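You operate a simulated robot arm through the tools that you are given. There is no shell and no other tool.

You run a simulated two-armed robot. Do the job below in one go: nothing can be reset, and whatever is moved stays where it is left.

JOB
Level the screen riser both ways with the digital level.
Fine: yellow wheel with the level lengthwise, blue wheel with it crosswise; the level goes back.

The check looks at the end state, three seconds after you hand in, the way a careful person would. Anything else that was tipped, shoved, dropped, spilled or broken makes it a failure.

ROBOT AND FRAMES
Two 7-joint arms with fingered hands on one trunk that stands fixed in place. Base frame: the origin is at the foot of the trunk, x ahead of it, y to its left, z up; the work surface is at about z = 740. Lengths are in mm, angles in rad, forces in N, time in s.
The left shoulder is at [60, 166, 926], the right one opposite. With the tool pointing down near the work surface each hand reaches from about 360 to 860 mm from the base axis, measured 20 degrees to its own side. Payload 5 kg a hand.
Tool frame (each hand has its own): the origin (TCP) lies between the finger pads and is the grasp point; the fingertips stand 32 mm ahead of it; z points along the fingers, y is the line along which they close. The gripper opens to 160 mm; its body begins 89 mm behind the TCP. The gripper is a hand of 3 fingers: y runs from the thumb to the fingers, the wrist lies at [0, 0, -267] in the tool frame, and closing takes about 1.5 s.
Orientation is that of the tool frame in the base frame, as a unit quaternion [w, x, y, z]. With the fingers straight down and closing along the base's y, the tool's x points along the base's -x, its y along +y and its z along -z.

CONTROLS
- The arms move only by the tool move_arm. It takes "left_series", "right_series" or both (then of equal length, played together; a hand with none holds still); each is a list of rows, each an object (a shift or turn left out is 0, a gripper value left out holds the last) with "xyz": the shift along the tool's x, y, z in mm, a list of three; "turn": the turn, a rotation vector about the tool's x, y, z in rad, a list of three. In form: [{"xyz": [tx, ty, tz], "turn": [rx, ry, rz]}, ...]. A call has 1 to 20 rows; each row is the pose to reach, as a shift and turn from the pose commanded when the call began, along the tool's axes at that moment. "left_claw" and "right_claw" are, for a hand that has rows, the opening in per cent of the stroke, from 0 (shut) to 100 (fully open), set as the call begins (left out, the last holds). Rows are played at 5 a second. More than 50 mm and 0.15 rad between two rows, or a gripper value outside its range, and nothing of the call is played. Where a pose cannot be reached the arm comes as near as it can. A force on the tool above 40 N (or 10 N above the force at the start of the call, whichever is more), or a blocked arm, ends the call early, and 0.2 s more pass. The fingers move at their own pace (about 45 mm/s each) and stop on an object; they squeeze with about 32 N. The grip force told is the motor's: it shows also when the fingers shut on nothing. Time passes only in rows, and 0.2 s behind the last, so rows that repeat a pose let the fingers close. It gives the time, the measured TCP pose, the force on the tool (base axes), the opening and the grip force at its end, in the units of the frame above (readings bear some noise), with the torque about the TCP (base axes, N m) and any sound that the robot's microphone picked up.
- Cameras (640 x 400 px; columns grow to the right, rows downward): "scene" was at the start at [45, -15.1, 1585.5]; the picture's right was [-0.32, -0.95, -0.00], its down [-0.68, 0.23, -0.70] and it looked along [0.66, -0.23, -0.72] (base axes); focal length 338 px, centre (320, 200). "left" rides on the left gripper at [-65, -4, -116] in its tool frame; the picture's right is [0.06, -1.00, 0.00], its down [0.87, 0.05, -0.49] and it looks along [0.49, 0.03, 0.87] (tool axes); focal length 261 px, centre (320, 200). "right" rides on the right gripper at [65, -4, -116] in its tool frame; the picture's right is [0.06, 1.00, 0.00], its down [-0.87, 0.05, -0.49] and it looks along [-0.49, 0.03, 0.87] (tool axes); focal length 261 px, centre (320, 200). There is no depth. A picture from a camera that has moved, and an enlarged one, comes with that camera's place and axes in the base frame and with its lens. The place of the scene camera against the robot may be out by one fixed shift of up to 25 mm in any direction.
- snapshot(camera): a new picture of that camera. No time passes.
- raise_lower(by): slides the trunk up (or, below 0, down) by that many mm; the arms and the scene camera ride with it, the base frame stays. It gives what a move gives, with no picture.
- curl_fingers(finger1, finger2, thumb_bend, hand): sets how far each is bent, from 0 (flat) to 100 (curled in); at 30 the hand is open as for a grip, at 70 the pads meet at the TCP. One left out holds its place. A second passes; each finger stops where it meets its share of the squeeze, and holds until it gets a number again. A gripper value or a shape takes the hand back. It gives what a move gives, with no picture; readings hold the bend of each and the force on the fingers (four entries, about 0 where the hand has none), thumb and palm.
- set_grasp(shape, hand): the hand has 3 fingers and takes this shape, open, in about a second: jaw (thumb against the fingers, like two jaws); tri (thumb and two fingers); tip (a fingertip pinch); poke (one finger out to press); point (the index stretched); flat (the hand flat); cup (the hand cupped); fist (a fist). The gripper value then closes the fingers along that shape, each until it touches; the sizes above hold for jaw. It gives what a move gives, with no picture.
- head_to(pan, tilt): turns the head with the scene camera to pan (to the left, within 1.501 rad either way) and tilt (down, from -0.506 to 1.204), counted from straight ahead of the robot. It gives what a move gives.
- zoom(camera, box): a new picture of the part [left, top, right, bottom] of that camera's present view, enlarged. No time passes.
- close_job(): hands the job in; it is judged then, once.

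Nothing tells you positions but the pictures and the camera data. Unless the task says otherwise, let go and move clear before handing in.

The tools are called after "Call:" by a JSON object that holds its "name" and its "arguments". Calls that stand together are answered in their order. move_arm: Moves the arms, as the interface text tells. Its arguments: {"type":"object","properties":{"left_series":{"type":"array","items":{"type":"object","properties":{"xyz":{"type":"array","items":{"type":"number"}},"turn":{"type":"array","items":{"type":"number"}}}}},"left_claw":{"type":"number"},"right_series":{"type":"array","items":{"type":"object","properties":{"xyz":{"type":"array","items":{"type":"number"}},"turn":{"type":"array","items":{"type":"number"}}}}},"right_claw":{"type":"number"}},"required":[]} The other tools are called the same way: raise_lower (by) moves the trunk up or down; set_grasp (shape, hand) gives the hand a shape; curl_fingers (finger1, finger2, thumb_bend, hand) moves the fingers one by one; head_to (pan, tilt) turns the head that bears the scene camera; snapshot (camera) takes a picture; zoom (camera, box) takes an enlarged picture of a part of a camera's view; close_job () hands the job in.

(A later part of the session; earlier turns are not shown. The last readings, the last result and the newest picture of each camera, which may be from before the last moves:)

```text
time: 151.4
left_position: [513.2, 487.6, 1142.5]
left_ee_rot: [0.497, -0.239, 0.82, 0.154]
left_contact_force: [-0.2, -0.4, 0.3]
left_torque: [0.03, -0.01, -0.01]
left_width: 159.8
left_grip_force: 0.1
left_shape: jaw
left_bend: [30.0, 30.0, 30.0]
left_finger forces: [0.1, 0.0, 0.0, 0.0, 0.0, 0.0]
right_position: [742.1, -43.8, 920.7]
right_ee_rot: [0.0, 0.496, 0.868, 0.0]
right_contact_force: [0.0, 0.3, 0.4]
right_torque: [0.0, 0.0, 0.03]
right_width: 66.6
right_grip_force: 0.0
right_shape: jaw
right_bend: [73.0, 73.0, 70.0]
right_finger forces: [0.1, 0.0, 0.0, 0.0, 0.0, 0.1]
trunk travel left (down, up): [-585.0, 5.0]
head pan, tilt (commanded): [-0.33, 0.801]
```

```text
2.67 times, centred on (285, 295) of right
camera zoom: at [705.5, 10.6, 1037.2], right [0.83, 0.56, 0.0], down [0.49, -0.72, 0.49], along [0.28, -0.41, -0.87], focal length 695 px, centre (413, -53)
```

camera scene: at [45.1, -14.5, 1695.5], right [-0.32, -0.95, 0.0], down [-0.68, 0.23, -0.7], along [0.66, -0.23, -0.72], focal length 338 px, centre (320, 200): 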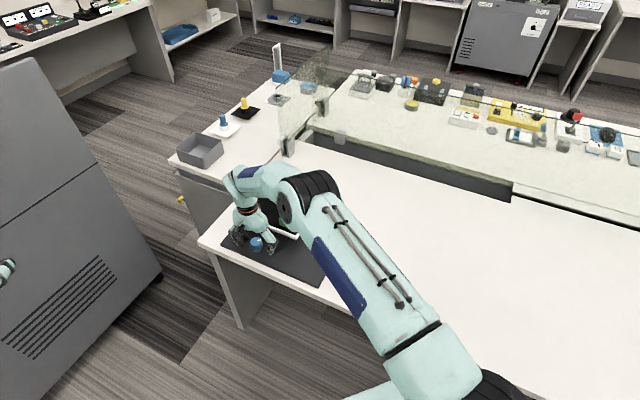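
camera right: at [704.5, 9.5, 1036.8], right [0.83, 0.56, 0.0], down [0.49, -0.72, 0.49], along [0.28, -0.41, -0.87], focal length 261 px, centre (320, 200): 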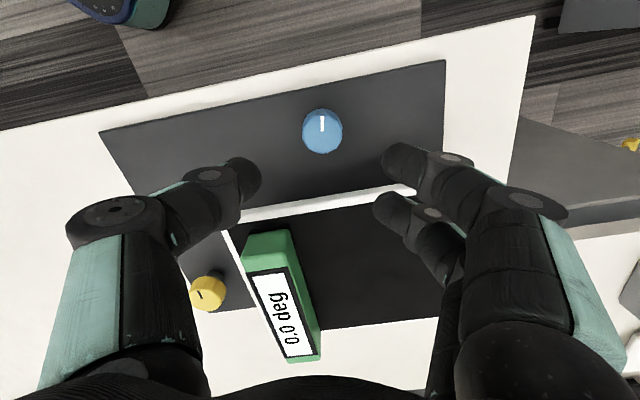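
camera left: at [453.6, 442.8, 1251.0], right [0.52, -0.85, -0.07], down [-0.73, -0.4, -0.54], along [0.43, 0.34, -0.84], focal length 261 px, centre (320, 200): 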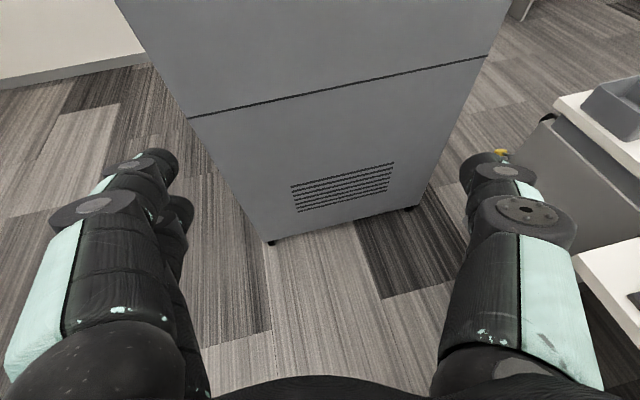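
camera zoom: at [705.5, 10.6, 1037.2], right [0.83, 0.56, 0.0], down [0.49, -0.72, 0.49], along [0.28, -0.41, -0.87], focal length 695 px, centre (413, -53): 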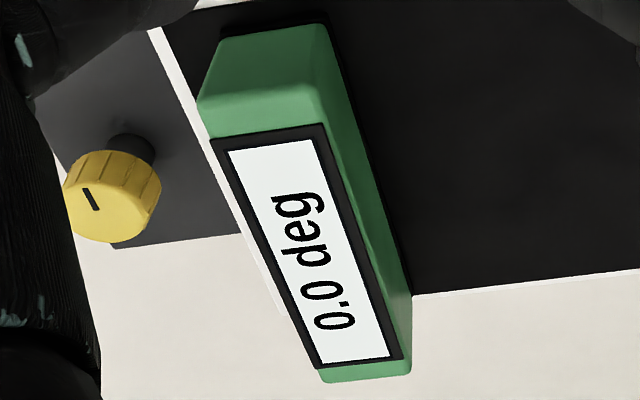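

Crosswise now reads 0.0° near the middle of its band. As a careful check for cross-coupling I'll re-measure lengthwise, so I go back over the level.

Call:
{"name": "move_arm", "arguments": {"right_series": [{"xyz": [0, 0, -40]}, {"xyz": [-34, -5, -40], "turn": [0, 0, -0.05]}, {"xyz": [-68, -11, -40], "turn": [0, 0, -0.1]}, {"xyz": [-102, -16, -40], "turn": [0, 0, -0.15]}, {"xyz": [-136, -21, -40], "turn": [0, 0, -0.2]}, {"xyz": [-170.3, -26.7, -40], "turn": [0, 0, -0.25]}, {"xyz": [-170.3, -26.7, -40], "turn": [0, 0, -0.25]}], "right_claw": 80}}

Call:
{"name": "snapshot", "arguments": {"camera": "right"}}

```text
time: 153.0
left_position: [511.8, 488.8, 1140.7]
left_ee_rot: [0.497, -0.239, 0.82, 0.154]
left_contact_force: [0.3, -0.4, 0.3]
left_torque: [0.01, -0.04, -0.01]
left_width: 159.9
left_grip_force: 0.1
left_shape: jaw
left_bend: [30.0, 30.0, 30.0]
left_finger forces: [0.0, 0.0, 0.0, 0.0, 0.0, 0.0]
right_position: [805.5, -203.1, 962.3]
right_ee_rot: [0.0, 0.383, 0.924, 0.0]
right_contact_force: [-0.5, -0.6, -0.5]
right_torque: [-0.02, 0.01, -0.01]
right_width: 127.7
right_grip_force: 0.1
right_shape: jaw
right_bend: [59.0, 59.0, 55.0]
right_finger forces: [0.0, 0.0, 0.0, 0.0, 0.0, 0.0]
trunk travel left (down, up): [-585.0, 5.0]
head pan, tilt (commanded): [-0.33, 0.801]
```

```text
taken
camera right: at [755.5, -160.1, 1077.5], right [0.66, 0.75, 0.0], down [0.65, -0.58, 0.49], along [0.37, -0.33, -0.87], focal length 261 px, centre (320, 200)
```

right: 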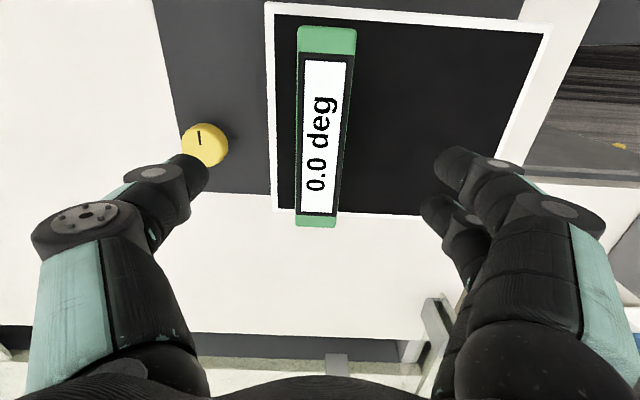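

Well aligned. I descend and grasp the level again.

Call:
{"name": "move_arm", "arguments": {"right_series": [{"xyz": [-4, 0, 40]}, {"xyz": [-4, 0, 75]}, {"xyz": [-4, 0, 94]}, {"xyz": [-4, 0, 94]}]}}

Call:
{"name": "move_arm", "arguments": {"right_series": [{"xyz": [0, 0, 0]}, {"xyz": [0, 0, 0]}, {"xyz": [0, 0, 0]}, {"xyz": [0, 0, 0]}, {"xyz": [0, 0, 0]}, {"xyz": [0, 0, 0]}, {"xyz": [0, 0, 0]}, {"xyz": [0, 0, 0]}], "right_claw": 0}}

Call:
{"name": "snapshot", "arguments": {"camera": "right"}}

```text
time: 154.0
left_position: [512.8, 487.9, 1141.2]
left_ee_rot: [0.496, -0.238, 0.821, 0.153]
left_contact_force: [-0.7, -0.2, 0.4]
left_torque: [0.03, 0.0, -0.01]
left_width: 160.0
left_grip_force: 0.1
left_shape: jaw
left_bend: [30.0, 30.0, 30.0]
left_finger forces: [0.0, 0.0, 0.1, 0.0, 0.0, 0.0]
right_position: [808.9, -208.3, 866.9]
right_ee_rot: [0.0, 0.385, 0.923, 0.0]
right_contact_force: [-0.5, 0.6, -0.3]
right_torque: [0.02, 0.03, 0.02]
right_width: 127.6
right_grip_force: 0.1
right_shape: jaw
right_bend: [59.0, 59.0, 55.0]
right_finger forces: [0.0, 0.1, 0.0, 0.1, 0.0, 0.0]
trunk travel left (down, up): [-585.0, 5.0]
head pan, tilt (commanded): [-0.33, 0.801]
```

```text
time: 155.8
left_position: [512.9, 487.2, 1141.2]
left_ee_rot: [0.496, -0.239, 0.82, 0.154]
left_contact_force: [0.8, 0.5, 0.1]
left_torque: [0.0, 0.01, 0.05]
left_width: 159.8
left_grip_force: 0.0
left_shape: jaw
left_bend: [30.0, 30.0, 30.0]
left_finger forces: [0.1, 0.1, 0.1, 0.1, 0.1, 0.0]
right_position: [809.2, -207.8, 866.0]
right_ee_rot: [0.0, 0.384, 0.923, 0.0]
right_contact_force: [-0.5, 0.1, -0.3]
right_torque: [-0.02, 0.01, 0.03]
right_width: 36.0
right_grip_force: 32.2
right_shape: jaw
right_bend: [73.0, 73.0, 70.0]
right_finger forces: [14.3, 14.4, 0.0, 0.0, 28.9, 0.0]
trunk travel left (down, up): [-585.0, 5.0]
head pan, tilt (commanded): [-0.33, 0.801]
```

```text
taken
camera right: at [758.8, -164.1, 982.1], right [0.66, 0.75, 0.0], down [0.65, -0.58, 0.49], along [0.37, -0.33, -0.87], focal length 261 px, centre (320, 200)
```

right: 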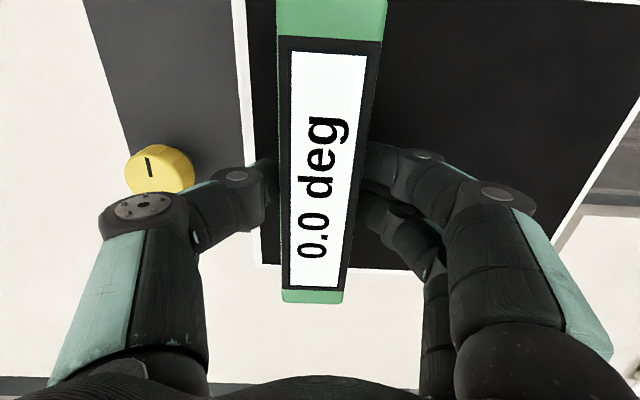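

Grip is the same as originally. I lift, rotate -90° and carry it back to the lengthwise spot.

Call:
{"name": "move_arm", "arguments": {"right_series": [{"xyz": [0, 0, -15]}, {"xyz": [0, 0, -45]}, {"xyz": [0, 0, -75]}, {"xyz": [5, 5, -75], "turn": [0, 0, -0.131]}, {"xyz": [10, 10, -75], "turn": [0, 0, -0.262]}, {"xyz": [15, 15, -75], "turn": [0, 0, -0.393]}, {"xyz": [20, 20, -75], "turn": [0, 0, -0.524]}, {"xyz": [25, 25, -75], "turn": [0, 0, -0.654]}, {"xyz": [30, 30, -75], "turn": [0, 0, -0.785]}, {"xyz": [35, 35, -75], "turn": [0, 0, -0.916]}, {"xyz": [40, 40, -75], "turn": [0, 0, -1.047]}, {"xyz": [45, 45, -75], "turn": [0, 0, -1.178]}, {"xyz": [50, 50, -75], "turn": [0, 0, -1.309]}, {"xyz": [56, 56, -75], "turn": [0, 0, -1.44]}, {"xyz": [62.2, 60.8, -75], "turn": [0, 0, -1.5708]}, {"xyz": [62.2, 60.8, -75], "turn": [0, 0, -1.5708]}]}}

Call:
{"name": "move_arm", "arguments": {"right_series": [{"xyz": [0, 0, 30]}, {"xyz": [0, 0, 55]}, {"xyz": [0, 0, 68]}, {"xyz": [0, 0, 71]}, {"xyz": [0, 0, 71]}]}}

Call:
{"name": "snapshot", "arguments": {"camera": "right"}}

```text
time: 159.2
left_position: [513.4, 487.1, 1141.0]
left_ee_rot: [0.496, -0.239, 0.82, 0.154]
left_contact_force: [-0.2, 0.3, 0.2]
left_torque: [-0.02, 0.02, 0.02]
left_width: 160.0
left_grip_force: 0.0
left_shape: jaw
left_bend: [30.0, 30.0, 30.0]
left_finger forces: [0.0, 0.0, 0.1, 0.0, 0.1, 0.0]
right_position: [808.7, -120.2, 942.5]
right_ee_rot: [0.0, -0.382, 0.924, 0.0]
right_contact_force: [0.0, -1.2, -0.9]
right_torque: [0.03, 0.01, 0.0]
right_width: 35.9
right_grip_force: 32.5
right_shape: jaw
right_bend: [73.0, 73.0, 70.0]
right_finger forces: [14.4, 14.4, 0.0, 0.0, 28.9, 0.0]
trunk travel left (down, up): [-585.0, 5.0]
head pan, tilt (commanded): [-0.33, 0.801]
```

```text
time: 160.4
left_position: [512.9, 488.0, 1141.9]
left_ee_rot: [0.496, -0.239, 0.82, 0.154]
left_contact_force: [-0.4, -0.1, -0.2]
left_torque: [-0.01, 0.02, 0.02]
left_width: 159.8
left_grip_force: 0.1
left_shape: jaw
left_bend: [30.0, 30.0, 30.0]
left_finger forces: [0.0, 0.1, 0.0, 0.1, 0.1, 0.0]
right_position: [807.8, -119.8, 869.5]
right_ee_rot: [0.0, -0.381, 0.925, 0.0]
right_contact_force: [-0.6, 0.6, -0.5]
right_torque: [-0.03, 0.02, 0.0]
right_width: 36.1
right_grip_force: 31.8
right_shape: jaw
right_bend: [73.0, 73.0, 70.0]
right_finger forces: [14.4, 14.5, 0.0, 0.0, 28.9, 0.0]
trunk travel left (down, up): [-585.0, 5.0]
head pan, tilt (commanded): [-0.33, 0.801]
```

```text
taken
camera right: at [763.8, -168.7, 986.3], right [-0.75, 0.66, 0.0], down [0.58, 0.65, 0.49], along [0.33, 0.37, -0.87], focal length 261 px, centre (320, 200)
```

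right: 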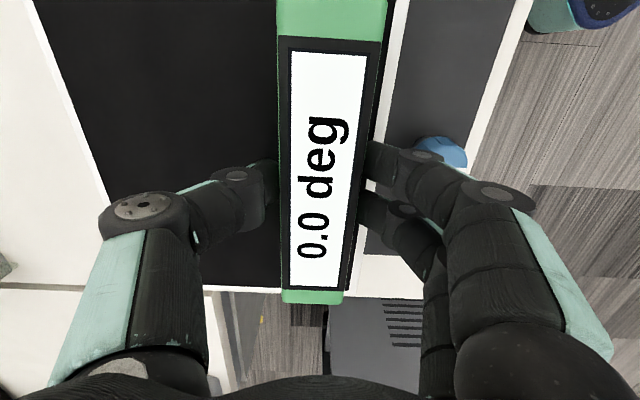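

No contact yet. I step down the last few mm.

Call:
{"name": "move_arm", "arguments": {"right_series": [{"xyz": [0, 0, 1.5]}, {"xyz": [0, 0, 3]}, {"xyz": [0, 0, 3]}]}}

```text
time: 161.2
left_position: [513.0, 486.8, 1141.3]
left_ee_rot: [0.496, -0.239, 0.82, 0.154]
left_contact_force: [0.1, 0.0, -0.1]
left_torque: [-0.03, 0.01, 0.03]
left_width: 159.8
left_grip_force: 0.0
left_shape: jaw
left_bend: [30.0, 30.0, 30.0]
left_finger forces: [0.1, 0.1, 0.0, 0.0, 0.1, 0.0]
right_position: [808.3, -119.3, 867.4]
right_ee_rot: [-0.001, -0.382, 0.924, 0.0]
right_contact_force: [-0.7, 0.5, -1.0]
right_torque: [-0.02, 0.04, -0.01]
right_width: 35.8
right_grip_force: 32.0
right_shape: jaw
right_bend: [73.0, 73.0, 70.0]
right_finger forces: [14.4, 14.5, 0.0, 0.0, 28.9, 0.0]
trunk travel left (down, up): [-585.0, 5.0]
head pan, tilt (commanded): [-0.33, 0.801]
```

Call:
{"name": "move_arm", "arguments": {"right_series": [{"xyz": [0, 0, 1]}, {"xyz": [0, 0, 2]}, {"xyz": [0, 0, 2]}]}}

Call:
{"name": "snapshot", "arguments": {"camera": "right"}}

```text
time: 162.0
left_position: [512.2, 487.2, 1141.0]
left_ee_rot: [0.497, -0.239, 0.82, 0.154]
left_contact_force: [0.1, -0.1, -0.5]
left_torque: [-0.02, -0.01, 0.04]
left_width: 160.1
left_grip_force: 0.0
left_shape: jaw
left_bend: [30.0, 30.0, 30.0]
left_finger forces: [0.0, 0.1, 0.0, 0.0, 0.0, 0.0]
right_position: [807.5, -120.1, 866.7]
right_ee_rot: [0.0, -0.381, 0.924, 0.0]
right_contact_force: [0.8, 0.6, 0.1]
right_torque: [0.04, -0.01, 0.01]
right_width: 36.1
right_grip_force: 32.4
right_shape: jaw
right_bend: [73.0, 73.0, 70.0]
right_finger forces: [14.5, 14.5, 0.0, 0.0, 29.0, 0.0]
trunk travel left (down, up): [-585.0, 5.0]
head pan, tilt (commanded): [-0.33, 0.801]
```

```text
taken
camera right: at [763.6, -168.8, 982.0], right [-0.75, 0.66, 0.0], down [0.58, 0.65, 0.49], along [0.33, 0.37, -0.87], focal length 261 px, centre (320, 200)
```

right: 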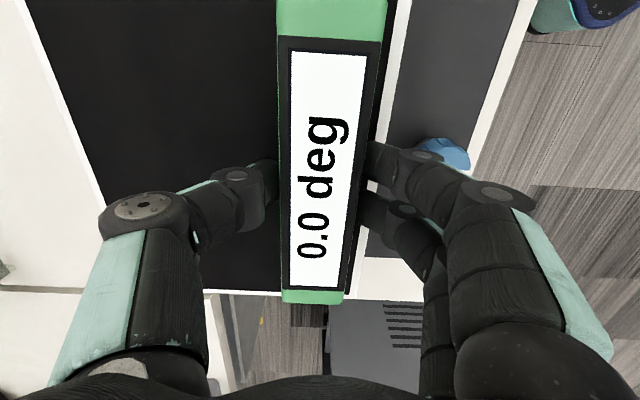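

About at contact height (same as at grasp). I release and read.

Call:
{"name": "move_arm", "arguments": {"right_series": [{"xyz": [0, 0, 0.7]}, {"xyz": [0, 0, 0.7]}, {"xyz": [0, 0, 0.7]}, {"xyz": [0, 0, 0.7]}, {"xyz": [0, 0, 0.7]}, {"xyz": [0, 0, 0.7]}, {"xyz": [0, 0, 0.7]}, {"xyz": [0, 0, 0.7]}, {"xyz": [0, 0, 0.7]}], "right_claw": 75}}

Call:
{"name": "snapshot", "arguments": {"camera": "right"}}

```text
time: 164.0
left_position: [512.3, 487.0, 1141.0]
left_ee_rot: [0.496, -0.239, 0.821, 0.154]
left_contact_force: [-0.4, 0.6, 0.3]
left_torque: [-0.01, 0.04, -0.03]
left_width: 159.9
left_grip_force: 0.2
left_shape: jaw
left_bend: [30.0, 30.0, 30.0]
left_finger forces: [0.0, 0.0, 0.1, 0.1, 0.0, 0.0]
right_position: [806.5, -119.8, 864.5]
right_ee_rot: [0.0, -0.383, 0.924, 0.0]
right_contact_force: [-0.3, 0.0, -0.3]
right_torque: [0.0, 0.0, -0.01]
right_width: 119.6
right_grip_force: 0.2
right_shape: jaw
right_bend: [63.0, 63.0, 60.0]
right_finger forces: [0.0, 0.0, 0.0, 0.0, 0.1, 0.0]
trunk travel left (down, up): [-585.0, 5.0]
head pan, tilt (commanded): [-0.33, 0.801]
```

```text
taken
camera right: at [763.4, -169.1, 981.0], right [-0.75, 0.66, 0.0], down [0.58, 0.65, 0.49], along [0.33, 0.37, -0.87], focal length 261 px, centre (320, 200)
```

right: 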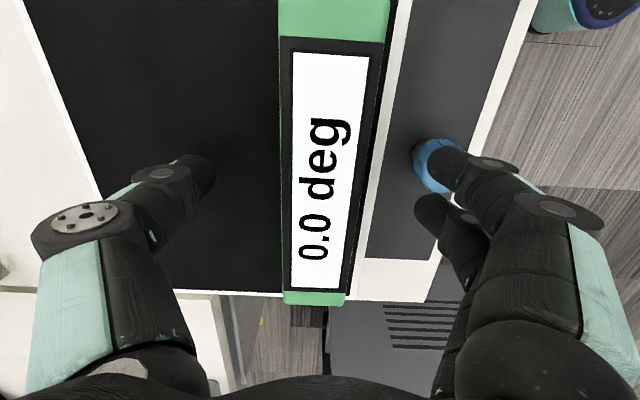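

Lengthwise still reads 0.0°. To be sure it is centred, I'll probe both sides with the yellow wheel, since the scene camera sees the display from that pose. I rise and go over the yellow wheel.

Call:
{"name": "move_arm", "arguments": {"right_series": [{"xyz": [0, 0, -25]}, {"xyz": [0, 0, -60]}, {"xyz": [0, 0, -95]}, {"xyz": [38, -19, -95]}, {"xyz": [76, -38, -95]}, {"xyz": [114, -57, -95]}, {"xyz": [152, -75, -95]}, {"xyz": [190.5, -94.4, -95]}, {"xyz": [190.5, -94.4, -75]}, {"xyz": [190.5, -94.4, -75]}]}}

Call:
{"name": "snapshot", "arguments": {"camera": "right"}}

Call:
{"name": "zoom", "arguments": {"camera": "scene", "box": [230, 160, 400, 280]}}

```text
time: 166.2
left_position: [512.1, 486.8, 1141.9]
left_ee_rot: [0.496, -0.239, 0.821, 0.153]
left_contact_force: [-0.4, 0.2, 0.7]
left_torque: [0.03, -0.02, 0.0]
left_width: 159.9
left_grip_force: 0.1
left_shape: jaw
left_bend: [30.0, 30.0, 30.0]
left_finger forces: [0.0, 0.0, 0.1, 0.0, 0.0, 0.1]
right_position: [738.5, -322.0, 940.8]
right_ee_rot: [0.0, -0.381, 0.924, -0.001]
right_contact_force: [0.7, -0.6, 0.5]
right_torque: [0.06, -0.02, -0.02]
right_width: 119.6
right_grip_force: 0.0
right_shape: jaw
right_bend: [63.0, 63.0, 60.0]
right_finger forces: [0.0, 0.0, 0.1, 0.0, 0.0, 0.0]
trunk travel left (down, up): [-585.0, 5.0]
head pan, tilt (commanded): [-0.33, 0.801]
```

```text
taken
camera right: at [694.1, -370.7, 1056.7], right [-0.75, 0.66, 0.0], down [0.58, 0.65, 0.49], along [0.33, 0.37, -0.87], focal length 261 px, centre (320, 200)
```

right: 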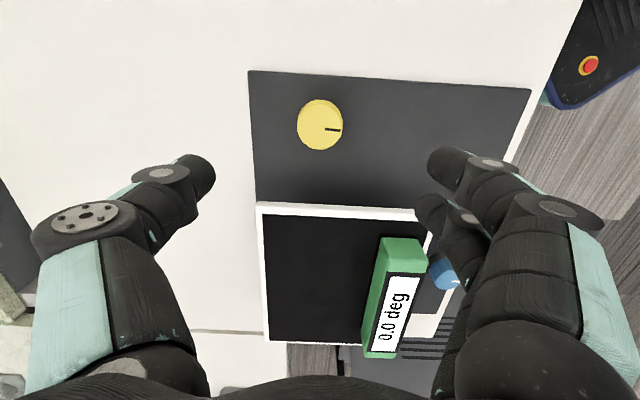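

```text
3.33 times, centred on (315, 220) of scene
camera zoom: at [44.6, -15.2, 1695.6], right [-0.32, -0.95, 0.0], down [-0.68, 0.23, -0.7], along [0.66, -0.23, -0.72], focal length 1126 px, centre (337, 133)
```

zoom: 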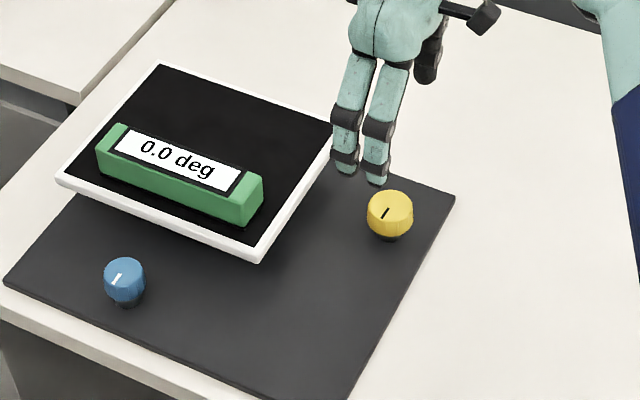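

Aligned. I descend, grip the yellow wheel and probe -0.2 rad (towards +).

Call:
{"name": "move_arm", "arguments": {"right_series": [{"xyz": [0, 0, 40]}, {"xyz": [0, 0, 80]}, {"xyz": [0, 0, 120]}, {"xyz": [0, 0, 151]}, {"xyz": [0, 0, 151]}], "right_claw": 50}}

Call:
{"name": "move_arm", "arguments": {"right_series": [{"turn": [0, 0, 0]}, {"turn": [0, 0, 0]}, {"turn": [0, 0, 0]}, {"turn": [0, 0, 0]}, {"turn": [0, 0, 0]}, {"turn": [0, 0, 0]}, {"turn": [0, 0, -0.07]}, {"turn": [0, 0, -0.14]}, {"turn": [0, 0, -0.2]}, {"turn": [0, 0, -0.2]}], "right_claw": 0}}

Call:
{"name": "zoom", "arguments": {"camera": "scene", "box": [230, 160, 400, 280]}}

```text
time: 167.4
left_position: [511.8, 487.5, 1142.3]
left_ee_rot: [0.496, -0.239, 0.821, 0.153]
left_contact_force: [0.8, -0.7, 0.1]
left_torque: [0.01, 0.02, 0.01]
left_width: 159.8
left_grip_force: 0.0
left_shape: jaw
left_bend: [30.0, 30.0, 30.0]
left_finger forces: [0.1, 0.0, 0.0, 0.0, 0.1, 0.0]
right_position: [739.6, -320.6, 789.9]
right_ee_rot: [0.0, -0.382, 0.924, 0.001]
right_contact_force: [-0.7, 0.4, -0.5]
right_torque: [0.01, 0.01, 0.01]
right_width: 80.6
right_grip_force: 0.0
right_shape: jaw
right_bend: [72.0, 72.0, 70.0]
right_finger forces: [0.0, 0.1, 0.0, 0.0, 0.1, 0.1]
trunk travel left (down, up): [-585.0, 5.0]
head pan, tilt (commanded): [-0.33, 0.801]
```

```text
time: 169.6
left_position: [513.1, 487.6, 1142.0]
left_ee_rot: [0.497, -0.238, 0.82, 0.154]
left_contact_force: [-0.6, 0.7, -0.5]
left_torque: [0.01, 0.03, 0.0]
left_width: 159.9
left_grip_force: 0.1
left_shape: jaw
left_bend: [30.0, 30.0, 30.0]
left_finger forces: [0.0, 0.1, 0.1, 0.0, 0.0, 0.0]
right_position: [739.7, -321.4, 790.0]
right_ee_rot: [0.001, -0.472, 0.882, 0.0]
right_contact_force: [-0.1, 1.7, -0.1]
right_torque: [0.01, -0.04, -0.03]
right_width: 36.4
right_grip_force: 32.1
right_shape: jaw
right_bend: [73.0, 73.0, 70.0]
right_finger forces: [14.7, 15.0, 0.0, 0.0, 28.9, 0.0]
trunk travel left (down, up): [-585.0, 5.0]
head pan, tilt (commanded): [-0.33, 0.801]
```

```text
3.33 times, centred on (315, 220) of scene
camera zoom: at [45.1, -14.6, 1695.5], right [-0.32, -0.95, 0.0], down [-0.68, 0.23, -0.7], along [0.66, -0.23, -0.72], focal length 1126 px, centre (337, 133)
```

zoom: 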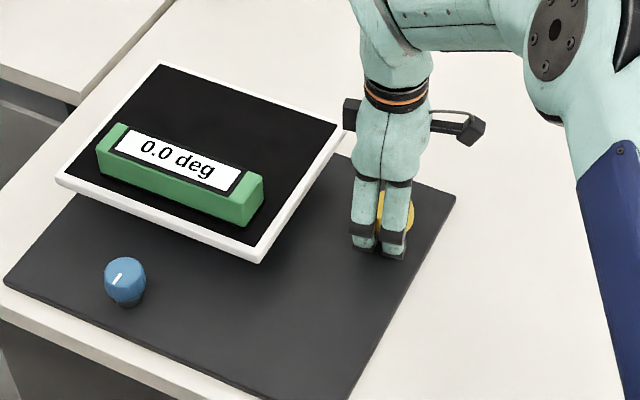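

Still 0.0° at -0.2. I step -0.07 more.

Call:
{"name": "move_arm", "arguments": {"right_series": [{"turn": [0, 0, -0.035]}, {"turn": [0, 0, -0.07]}, {"turn": [0, 0, -0.07]}]}}

Call:
{"name": "zoom", "arguments": {"camera": "scene", "box": [250, 180, 310, 230]}}

Call:
{"name": "move_arm", "arguments": {"right_series": [{"turn": [0, 0, -0.035]}, {"turn": [0, 0, -0.07]}, {"turn": [0, 0, -0.07]}]}}

Call:
{"name": "zoom", "arguments": {"camera": "scene", "box": [250, 180, 310, 230]}}

```text
time: 170.4
left_position: [512.1, 488.0, 1141.9]
left_ee_rot: [0.496, -0.239, 0.82, 0.154]
left_contact_force: [0.3, -0.5, -0.3]
left_torque: [0.03, 0.03, -0.03]
left_width: 159.9
left_grip_force: 0.0
left_shape: jaw
left_bend: [30.0, 30.0, 30.0]
left_finger forces: [0.1, 0.1, 0.0, 0.1, 0.1, 0.1]
right_position: [740.3, -321.3, 790.0]
right_ee_rot: [0.0, -0.503, 0.864, 0.0]
right_contact_force: [2.2, 5.5, 1.8]
right_torque: [0.07, -0.07, -0.01]
right_width: 36.5
right_grip_force: 31.9
right_shape: jaw
right_bend: [73.0, 73.0, 70.0]
right_finger forces: [13.9, 15.0, 0.0, 0.0, 29.4, 0.1]
trunk travel left (down, up): [-585.0, 5.0]
head pan, tilt (commanded): [-0.33, 0.801]
```

```text
8.00 times, centred on (280, 205) of scene
camera zoom: at [45.1, -14.2, 1695.6], right [-0.32, -0.95, 0.0], down [-0.68, 0.23, -0.7], along [0.66, -0.23, -0.72], focal length 2702 px, centre (640, 160)
```

zoom: 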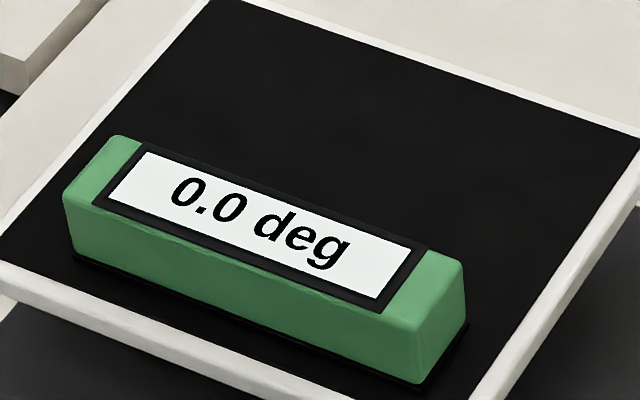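

```text
time: 171.2
left_position: [512.6, 487.1, 1142.4]
left_ee_rot: [0.497, -0.239, 0.82, 0.154]
left_contact_force: [0.0, 0.9, -0.1]
left_torque: [0.0, 0.0, -0.02]
left_width: 159.8
left_grip_force: 0.1
left_shape: jaw
left_bend: [30.0, 30.0, 30.0]
left_finger forces: [0.0, 0.0, 0.1, 0.1, 0.0, 0.0]
right_position: [739.7, -321.7, 789.3]
right_ee_rot: [0.0, -0.533, 0.846, 0.0]
right_contact_force: [2.3, 6.1, 3.2]
right_torque: [0.1, -0.12, -0.01]
right_width: 36.8
right_grip_force: 32.1
right_shape: jaw
right_bend: [73.0, 73.0, 70.0]
right_finger forces: [13.3, 15.1, 0.0, 0.0, 29.7, 0.0]
trunk travel left (down, up): [-585.0, 5.0]
head pan, tilt (commanded): [-0.33, 0.801]
```

```text
8.00 times, centred on (280, 205) of scene
camera zoom: at [45.0, -14.0, 1695.6], right [-0.32, -0.95, 0.0], down [-0.68, 0.23, -0.7], along [0.66, -0.23, -0.72], focal length 2702 px, centre (640, 160)
```

zoom: 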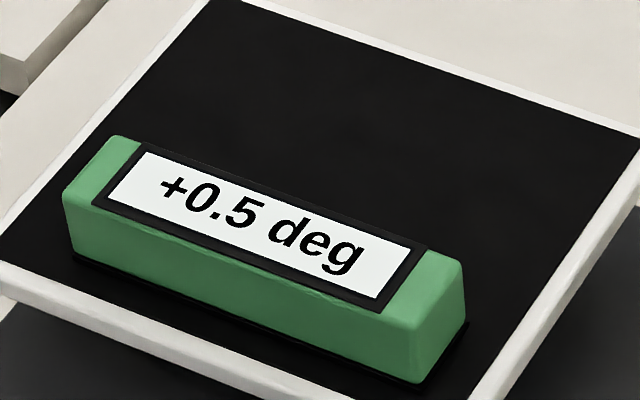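

The upper edge is at about -0.30 rad, so the earlier setting was within about 0.05° of the middle, with no coupling to worry about. I turn back +0.30 to re-centre and read.

Call:
{"name": "move_arm", "arguments": {"right_series": [{"turn": [0, 0, 0.1]}, {"turn": [0, 0, 0.2]}, {"turn": [0, 0, 0.3]}, {"turn": [0, 0, 0.3]}, {"turn": [0, 0, 0.3]}]}}

Call:
{"name": "zoom", "arguments": {"camera": "scene", "box": [250, 180, 310, 230]}}

Call:
{"name": "move_arm", "arguments": {"right_series": [{"xyz": [0, 0, 0]}, {"xyz": [0, 0, 0]}, {"xyz": [0, 0, 0]}, {"xyz": [0, 0, 0]}, {"xyz": [0, 0, 0]}, {"xyz": [0, 0, -30]}, {"xyz": [0, 0, -75]}, {"xyz": [0, 0, -120]}, {"xyz": [0, 0, -165]}, {"xyz": [0, 0, -165]}], "right_claw": 50}}

Call:
{"name": "zoom", "arguments": {"camera": "scene", "box": [230, 160, 400, 280]}}

Call:
{"name": "snapshot", "arguments": {"camera": "right"}}

```text
time: 172.4
left_position: [512.3, 486.5, 1142.0]
left_ee_rot: [0.496, -0.239, 0.821, 0.154]
left_contact_force: [-0.2, -0.4, 0.1]
left_torque: [0.04, 0.01, 0.0]
left_width: 159.7
left_grip_force: 0.0
left_shape: jaw
left_bend: [30.0, 30.0, 30.0]
left_finger forces: [0.0, 0.1, 0.1, 0.0, 0.1, 0.1]
right_position: [739.7, -320.6, 789.8]
right_ee_rot: [0.0, -0.399, 0.917, -0.001]
right_contact_force: [7.4, 5.9, 5.3]
right_torque: [0.05, -0.18, 0.06]
right_width: 36.5
right_grip_force: 31.7
right_shape: jaw
right_bend: [73.0, 73.0, 70.0]
right_finger forces: [13.0, 15.0, 0.0, 0.0, 30.3, 0.0]
trunk travel left (down, up): [-585.0, 5.0]
head pan, tilt (commanded): [-0.33, 0.801]
```

```text
8.00 times, centred on (280, 205) of scene
camera zoom: at [45.2, -14.0, 1695.6], right [-0.32, -0.95, 0.0], down [-0.68, 0.23, -0.7], along [0.66, -0.23, -0.72], focal length 2702 px, centre (640, 160)
```

zoom: 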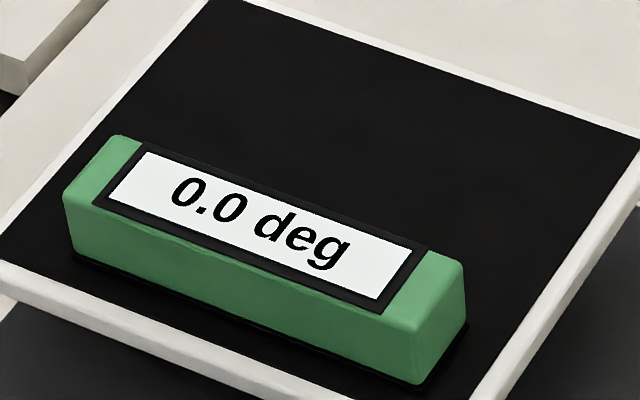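

```text
time: 174.6
left_position: [513.7, 487.9, 1141.4]
left_ee_rot: [0.497, -0.239, 0.82, 0.154]
left_contact_force: [0.5, -0.3, -0.1]
left_torque: [0.02, -0.03, 0.01]
left_width: 159.9
left_grip_force: 0.0
left_shape: jaw
left_bend: [30.0, 30.0, 30.0]
left_finger forces: [0.0, 0.1, 0.0, 0.0, 0.0, 0.0]
right_position: [736.8, -324.0, 954.3]
right_ee_rot: [0.0, -0.401, 0.916, 0.0]
right_contact_force: [0.3, 0.2, 0.0]
right_torque: [0.01, 0.02, -0.02]
right_width: 79.5
right_grip_force: 0.1
right_shape: jaw
right_bend: [72.0, 72.0, 70.0]
right_finger forces: [0.0, 0.1, 0.1, 0.0, 0.0, 0.0]
trunk travel left (down, up): [-585.0, 5.0]
head pan, tilt (commanded): [-0.33, 0.801]
```

```text
3.33 times, centred on (315, 220) of scene
camera zoom: at [45.6, -14.9, 1695.5], right [-0.32, -0.95, 0.0], down [-0.68, 0.23, -0.7], along [0.66, -0.23, -0.72], focal length 1126 px, centre (337, 133)
```

zoom: 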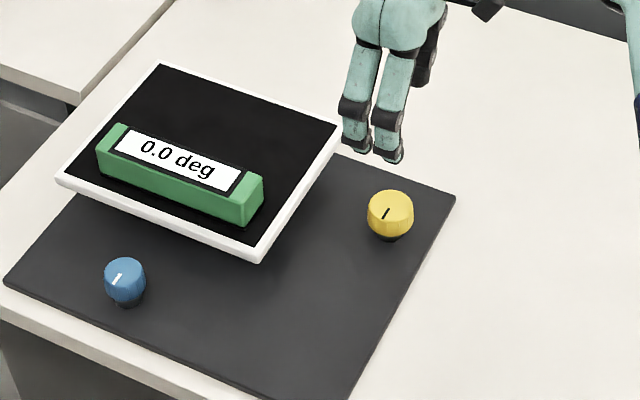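

```text
taken
camera right: at [694.8, -373.8, 1070.1], right [-0.77, 0.63, 0.0], down [0.55, 0.67, 0.49], along [0.31, 0.38, -0.87], focal length 261 px, centre (320, 200)
```

right: 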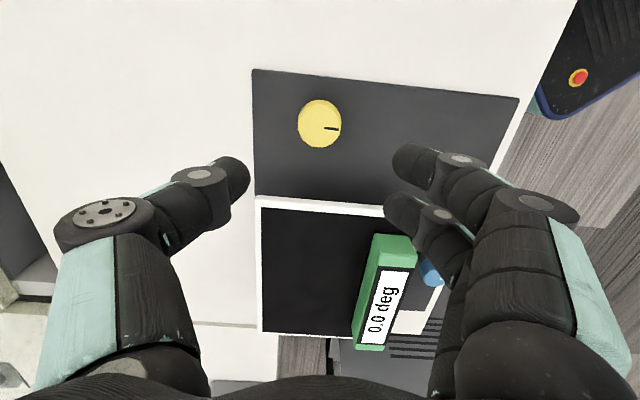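

Both axes are now centred at 0.0°. Now I fetch the level and put it back on its original place.

Call:
{"name": "move_arm", "arguments": {"right_series": [{"xyz": [0, 0, -10], "turn": [0, 0, 0.01]}, {"xyz": [-39, 17, -10], "turn": [0, 0, 0.02]}, {"xyz": [-78, 35, -10], "turn": [0, 0, 0.03]}, {"xyz": [-117, 52, -10], "turn": [0, 0, 0.038]}, {"xyz": [-156, 69, -10], "turn": [0, 0, 0.038]}, {"xyz": [-195, 86.8, -10], "turn": [0, 0, 0.038]}, {"xyz": [-195, 86.8, -10], "turn": [0, 0, 0.038]}], "right_claw": 80}}

Call:
{"name": "snapshot", "arguments": {"camera": "right"}}

```text
time: 176.2
left_position: [511.8, 486.1, 1142.8]
left_ee_rot: [0.497, -0.238, 0.82, 0.154]
left_contact_force: [0.2, -0.9, 0.4]
left_torque: [0.0, 0.0, 0.01]
left_width: 160.2
left_grip_force: 0.1
left_shape: jaw
left_bend: [30.0, 30.0, 30.0]
left_finger forces: [0.0, 0.0, 0.0, 0.1, 0.0, 0.0]
right_position: [810.6, -120.2, 966.7]
right_ee_rot: [0.001, -0.383, 0.924, 0.0]
right_contact_force: [0.2, -0.9, 0.3]
right_torque: [0.02, 0.0, 0.01]
right_width: 128.1
right_grip_force: 0.0
right_shape: jaw
right_bend: [59.0, 59.0, 55.0]
right_finger forces: [0.0, 0.0, 0.1, 0.1, 0.1, 0.1]
trunk travel left (down, up): [-585.0, 5.0]
head pan, tilt (commanded): [-0.33, 0.801]
```

```text
taken
camera right: at [765.4, -168.8, 1082.4], right [-0.75, 0.66, 0.0], down [0.58, 0.65, 0.49], along [0.33, 0.37, -0.87], focal length 261 px, centre (320, 200)
```

right: 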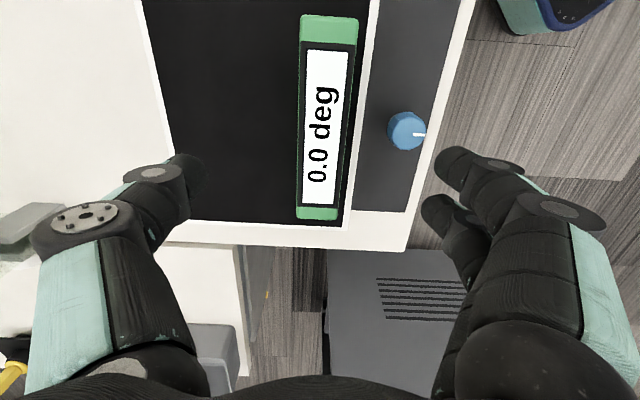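

Aligned over the level. I descend and grasp.

Call:
{"name": "move_arm", "arguments": {"right_series": [{"xyz": [1.5, 1, 40]}, {"xyz": [1.5, 1, 80]}, {"xyz": [1.5, 1, 101]}, {"xyz": [1.5, 1, 101]}]}}

Call:
{"name": "move_arm", "arguments": {"right_series": [{"xyz": [0, 0, 0]}, {"xyz": [0, 0, 0]}, {"xyz": [0, 0, 0]}, {"xyz": [0, 0, 0]}, {"xyz": [0, 0, 0]}, {"xyz": [0, 0, 0]}, {"xyz": [0, 0, 0]}, {"xyz": [0, 0, 0]}], "right_claw": 0}}

Call:
{"name": "snapshot", "arguments": {"camera": "right"}}

```text
time: 177.2
left_position: [512.9, 486.7, 1141.7]
left_ee_rot: [0.496, -0.24, 0.82, 0.155]
left_contact_force: [-0.8, -0.8, 0.2]
left_torque: [0.03, -0.01, 0.0]
left_width: 159.9
left_grip_force: 0.0
left_shape: jaw
left_bend: [30.0, 30.0, 30.0]
left_finger forces: [0.0, 0.1, 0.0, 0.1, 0.1, 0.0]
right_position: [807.6, -119.2, 863.7]
right_ee_rot: [0.001, -0.382, 0.924, 0.0]
right_contact_force: [0.4, -0.4, 0.3]
right_torque: [0.0, -0.01, 0.01]
right_width: 127.8
right_grip_force: 0.0
right_shape: jaw
right_bend: [59.0, 59.0, 55.0]
right_finger forces: [0.0, 0.0, 0.0, 0.1, 0.0, 0.0]
trunk travel left (down, up): [-585.0, 5.0]
head pan, tilt (commanded): [-0.33, 0.801]
```

```text
time: 179.0
left_position: [512.9, 487.1, 1140.6]
left_ee_rot: [0.497, -0.238, 0.82, 0.154]
left_contact_force: [1.6, 0.5, 0.1]
left_torque: [0.01, -0.02, -0.02]
left_width: 159.9
left_grip_force: 0.1
left_shape: jaw
left_bend: [30.0, 30.0, 30.0]
left_finger forces: [0.0, 0.0, 0.0, 0.0, 0.0, 0.0]
right_position: [806.7, -119.4, 862.8]
right_ee_rot: [0.0, -0.383, 0.924, -0.001]
right_contact_force: [0.7, -0.2, 0.3]
right_torque: [-0.01, 0.03, 0.03]
right_width: 36.0
right_grip_force: 32.2
right_shape: jaw
right_bend: [73.0, 73.0, 70.0]
right_finger forces: [14.4, 14.4, 0.1, 0.1, 28.7, 0.1]
trunk travel left (down, up): [-585.0, 5.0]
head pan, tilt (commanded): [-0.33, 0.801]
```

```text
taken
camera right: at [763.1, -167.8, 979.4], right [-0.75, 0.66, 0.0], down [0.58, 0.65, 0.49], along [0.33, 0.37, -0.87], focal length 261 px, centre (320, 200)
```

right: 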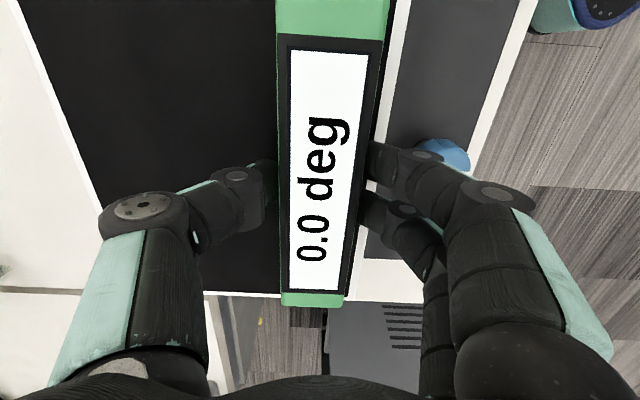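

The grip matches the original within 1 mm. I lift and carry the level back to its original spot, rotating it as it was.

Call:
{"name": "move_arm", "arguments": {"right_series": [{"xyz": [0, 0, -15]}, {"xyz": [0, 0, -45]}, {"xyz": [0, 0, -80]}, {"xyz": [25.6, 2.2, -80], "turn": [0, 0, 0.131]}, {"xyz": [51.1, 4.3, -80], "turn": [0, 0, 0.262]}, {"xyz": [76.7, 6.5, -80], "turn": [0, 0, 0.393]}, {"xyz": [102.2, 8.6, -80], "turn": [0, 0, 0.524]}, {"xyz": [127.8, 10.8, -80], "turn": [0, 0, 0.654]}, {"xyz": [153.4, 13, -80], "turn": [0, 0, 0.785]}, {"xyz": [178.9, 15.1, -80], "turn": [0, 0, 0.916]}, {"xyz": [204.5, 17.3, -80], "turn": [0, 0, 1.047]}, {"xyz": [230, 19.4, -80], "turn": [0, 0, 1.178]}, {"xyz": [255.6, 21.6, -80], "turn": [0, 0, 1.309]}, {"xyz": [281, 23.7, -80], "turn": [0, 0, 1.44]}, {"xyz": [306.7, 25.9, -80], "turn": [0, 0, 1.5708]}, {"xyz": [306.7, 25.9, -80], "turn": [0, 0, 1.5708]}, {"xyz": [306.7, 25.9, -80], "turn": [0, 0, 1.5708]}]}}

Call:
{"name": "snapshot", "arguments": {"camera": "right"}}

Call:
{"name": "snapshot", "arguments": {"camera": "scene"}}

```text
time: 182.6
left_position: [512.0, 487.0, 1141.9]
left_ee_rot: [0.496, -0.239, 0.821, 0.153]
left_contact_force: [-0.4, 0.1, 0.7]
left_torque: [-0.04, 0.02, 0.01]
left_width: 159.7
left_grip_force: 0.1
left_shape: jaw
left_bend: [30.0, 30.0, 30.0]
left_finger forces: [0.1, 0.0, 0.0, 0.0, 0.0, 0.1]
right_position: [571.0, -319.1, 942.9]
right_ee_rot: [0.0, 0.383, 0.924, -0.001]
right_contact_force: [0.1, 0.2, -1.0]
right_torque: [0.01, 0.0, -0.01]
right_width: 36.2
right_grip_force: 32.4
right_shape: jaw
right_bend: [73.0, 73.0, 70.0]
right_finger forces: [14.6, 14.5, 0.0, 0.0, 28.9, 0.0]
trunk travel left (down, up): [-585.0, 5.0]
head pan, tilt (commanded): [-0.33, 0.801]
```

```text
taken
camera right: at [521.3, -276.5, 1060.2], right [0.66, 0.75, 0.0], down [0.65, -0.58, 0.49], along [0.37, -0.33, -0.87], focal length 261 px, centre (320, 200)
```

right: 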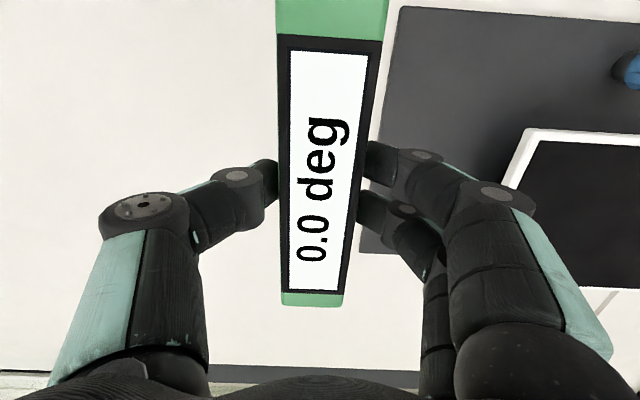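

```text
taken
camera scene: at [45.0, -15.0, 1695.5], right [-0.32, -0.95, 0.0], down [-0.68, 0.23, -0.7], along [0.66, -0.23, -0.72], focal length 338 px, centre (320, 200)
```

scene: 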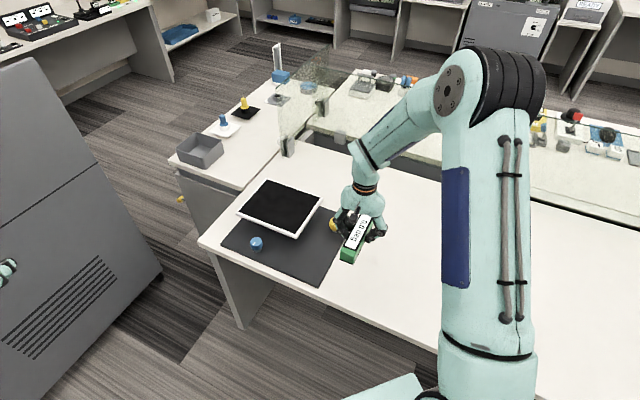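

Right above the original spot. I lower it to just above the desk, then step down gently.

Call:
{"name": "move_arm", "arguments": {"right_series": [{"xyz": [0, 0, 45]}, {"xyz": [0, 0, 90]}, {"xyz": [0, 0, 130]}, {"xyz": [0, 0, 150]}, {"xyz": [0, 0, 153]}, {"xyz": [0, 0, 153]}]}}

Call:
{"name": "move_arm", "arguments": {"right_series": [{"xyz": [0, 0, 1.5]}, {"xyz": [0, 0, 3]}, {"xyz": [0, 0, 3]}]}}

Call:
{"name": "snapshot", "arguments": {"camera": "right"}}

```text
time: 184.0
left_position: [512.8, 488.4, 1140.9]
left_ee_rot: [0.496, -0.238, 0.82, 0.153]
left_contact_force: [0.6, -0.3, 0.0]
left_torque: [0.04, 0.01, 0.0]
left_width: 159.8
left_grip_force: 0.0
left_shape: jaw
left_bend: [30.0, 30.0, 30.0]
left_finger forces: [0.0, 0.0, 0.1, 0.0, 0.0, 0.1]
right_position: [572.1, -317.9, 788.6]
right_ee_rot: [0.0, 0.383, 0.924, 0.0]
right_contact_force: [-0.5, -0.3, -1.1]
right_torque: [-0.02, 0.01, 0.0]
right_width: 35.8
right_grip_force: 32.2
right_shape: jaw
right_bend: [73.0, 73.0, 70.0]
right_finger forces: [14.4, 14.5, 0.0, 0.1, 28.9, 0.0]
trunk travel left (down, up): [-585.0, 5.0]
head pan, tilt (commanded): [-0.33, 0.801]
```

```text
time: 184.8
left_position: [512.2, 487.8, 1141.0]
left_ee_rot: [0.497, -0.239, 0.82, 0.154]
left_contact_force: [1.0, 0.2, 0.5]
left_torque: [-0.01, -0.01, 0.01]
left_width: 160.1
left_grip_force: 0.0
left_shape: jaw
left_bend: [30.0, 30.0, 30.0]
left_finger forces: [0.0, 0.0, 0.0, 0.1, 0.1, 0.0]
right_position: [571.6, -318.2, 786.7]
right_ee_rot: [0.0, 0.383, 0.924, -0.001]
right_contact_force: [0.2, 0.0, -1.2]
right_torque: [0.02, -0.01, -0.03]
right_width: 35.8
right_grip_force: 32.0
right_shape: jaw
right_bend: [73.0, 73.0, 70.0]
right_finger forces: [14.5, 14.5, 0.0, 0.1, 28.9, 0.0]
trunk travel left (down, up): [-585.0, 5.0]
head pan, tilt (commanded): [-0.33, 0.801]
```

```text
taken
camera right: at [520.9, -274.8, 902.2], right [0.66, 0.75, 0.0], down [0.65, -0.58, 0.49], along [0.37, -0.33, -0.87], focal length 261 px, centre (320, 200)
```

right: 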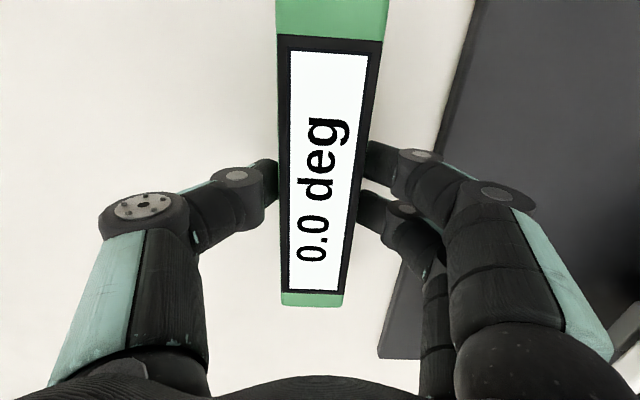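

The view matches the original grasp picture. I lower the last 2–3 mm until contact.

Call:
{"name": "move_arm", "arguments": {"right_series": [{"xyz": [0, 0, 1]}, {"xyz": [0, 0, 2]}, {"xyz": [0, 0, 2]}]}}

Call:
{"name": "move_arm", "arguments": {"right_series": [{"xyz": [0, 0, 0.7]}, {"xyz": [0, 0, 1.4]}, {"xyz": [0, 0, 1.4]}]}}

```text
time: 185.6
left_position: [513.5, 486.7, 1141.6]
left_ee_rot: [0.496, -0.238, 0.821, 0.153]
left_contact_force: [0.5, -0.4, 0.1]
left_torque: [-0.01, 0.0, 0.01]
left_width: 159.9
left_grip_force: 0.0
left_shape: jaw
left_bend: [30.0, 30.0, 30.0]
left_finger forces: [0.1, 0.1, 0.0, 0.0, 0.1, 0.0]
right_position: [570.1, -318.0, 785.0]
right_ee_rot: [-0.001, 0.382, 0.924, 0.0]
right_contact_force: [0.5, -0.3, -1.6]
right_torque: [0.02, 0.0, -0.02]
right_width: 35.9
right_grip_force: 32.2
right_shape: jaw
right_bend: [73.0, 73.0, 70.0]
right_finger forces: [14.5, 14.4, 0.1, 0.1, 28.9, 0.1]
trunk travel left (down, up): [-585.0, 5.0]
head pan, tilt (commanded): [-0.33, 0.801]
```

```text
time: 186.4
left_position: [513.3, 488.2, 1141.7]
left_ee_rot: [0.497, -0.239, 0.82, 0.154]
left_contact_force: [0.4, -1.0, 0.3]
left_torque: [0.02, -0.02, 0.0]
left_width: 159.9
left_grip_force: 0.0
left_shape: jaw
left_bend: [30.0, 30.0, 30.0]
left_finger forces: [0.1, 0.0, 0.0, 0.0, 0.0, 0.0]
right_position: [571.3, -319.4, 782.8]
right_ee_rot: [0.001, 0.383, 0.924, 0.0]
right_contact_force: [0.2, 0.3, -1.5]
right_torque: [0.02, 0.03, 0.0]
right_width: 35.6
right_grip_force: 32.0
right_shape: jaw
right_bend: [73.0, 73.0, 70.0]
right_finger forces: [14.6, 14.5, 0.1, 0.1, 28.8, 0.0]
trunk travel left (down, up): [-585.0, 5.0]
head pan, tilt (commanded): [-0.33, 0.801]
```

Call:
{"name": "move_arm", "arguments": {"right_series": [{"xyz": [0, 0, 0.7]}, {"xyz": [0, 0, 1.5]}, {"xyz": [0, 0, 1.5]}]}}

Call:
{"name": "zoom", "arguments": {"camera": "scene", "box": [310, 200, 400, 280]}}

```text
time: 187.2
left_position: [512.3, 486.6, 1141.8]
left_ee_rot: [0.496, -0.239, 0.82, 0.154]
left_contact_force: [-0.5, 0.0, -0.7]
left_torque: [-0.02, -0.01, 0.04]
left_width: 159.7
left_grip_force: 0.1
left_shape: jaw
left_bend: [30.0, 30.0, 30.0]
left_finger forces: [0.0, 0.0, 0.0, 0.0, 0.0, 0.0]
right_position: [570.1, -317.0, 782.5]
right_ee_rot: [0.0, 0.383, 0.924, -0.001]
right_contact_force: [-0.8, 0.1, -1.1]
right_torque: [-0.01, 0.01, -0.04]
right_width: 35.6
right_grip_force: 32.0
right_shape: jaw
right_bend: [73.0, 73.0, 70.0]
right_finger forces: [14.5, 14.5, 0.1, 0.0, 28.8, 0.1]
trunk travel left (down, up): [-585.0, 5.0]
head pan, tilt (commanded): [-0.33, 0.801]
```

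```text
5.00 times, centred on (355, 240) of scene
camera zoom: at [45.1, -14.7, 1695.5], right [-0.32, -0.95, 0.0], down [-0.68, 0.23, -0.7], along [0.66, -0.23, -0.72], focal length 1688 px, centre (145, 0)
```

zoom: 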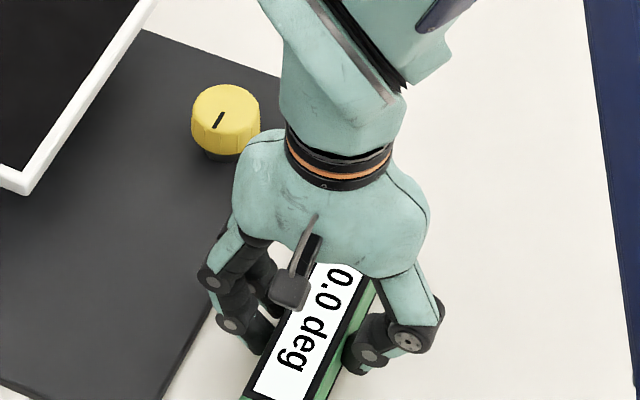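

Call:
{"name": "move_arm", "arguments": {"right_series": [{"xyz": [0, 0, 0.8]}, {"xyz": [0, 0, 1.6]}, {"xyz": [0, 0, 1.6]}]}}

Call:
{"name": "zoom", "arguments": {"camera": "scene", "box": [310, 220, 400, 300]}}

Call:
{"name": "snapshot", "arguments": {"camera": "right"}}

```text
time: 188.0
left_position: [512.9, 487.1, 1141.8]
left_ee_rot: [0.497, -0.238, 0.82, 0.154]
left_contact_force: [0.0, 0.0, 0.3]
left_torque: [0.02, 0.02, 0.04]
left_width: 160.0
left_grip_force: 0.1
left_shape: jaw
left_bend: [30.0, 30.0, 30.0]
left_finger forces: [0.1, 0.1, 0.0, 0.1, 0.0, 0.1]
right_position: [571.7, -318.4, 781.1]
right_ee_rot: [0.0, 0.383, 0.924, -0.001]
right_contact_force: [0.3, 0.5, 0.4]
right_torque: [0.0, -0.01, 0.0]
right_width: 35.7
right_grip_force: 32.4
right_shape: jaw
right_bend: [73.0, 73.0, 70.0]
right_finger forces: [14.4, 14.5, 0.0, 0.1, 29.3, 0.0]
trunk travel left (down, up): [-585.0, 5.0]
head pan, tilt (commanded): [-0.33, 0.801]
```

```text
5.00 times, centred on (355, 260) of scene
camera zoom: at [45.0, -14.7, 1695.6], right [-0.32, -0.95, 0.0], down [-0.68, 0.23, -0.7], along [0.66, -0.23, -0.72], focal length 1688 px, centre (145, -100)
```

zoom: 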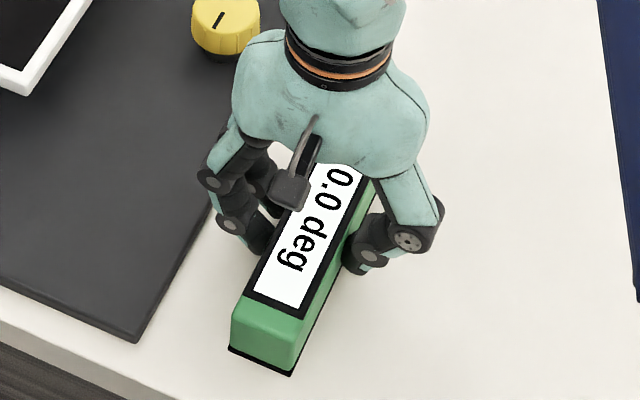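

```text
taken
camera right: at [521.0, -274.8, 897.2], right [0.66, 0.75, 0.0], down [0.65, -0.58, 0.49], along [0.37, -0.33, -0.87], focal length 261 px, centre (320, 200)
```

right: 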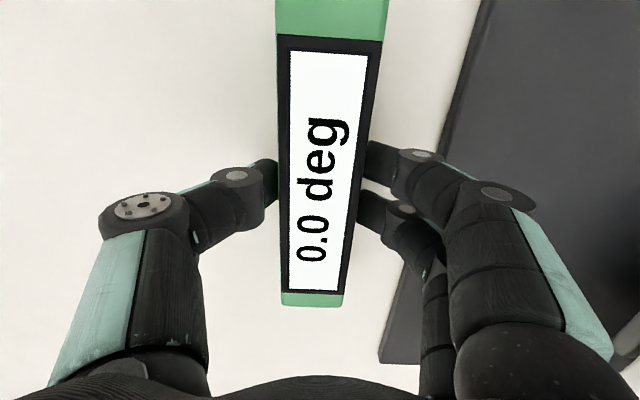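

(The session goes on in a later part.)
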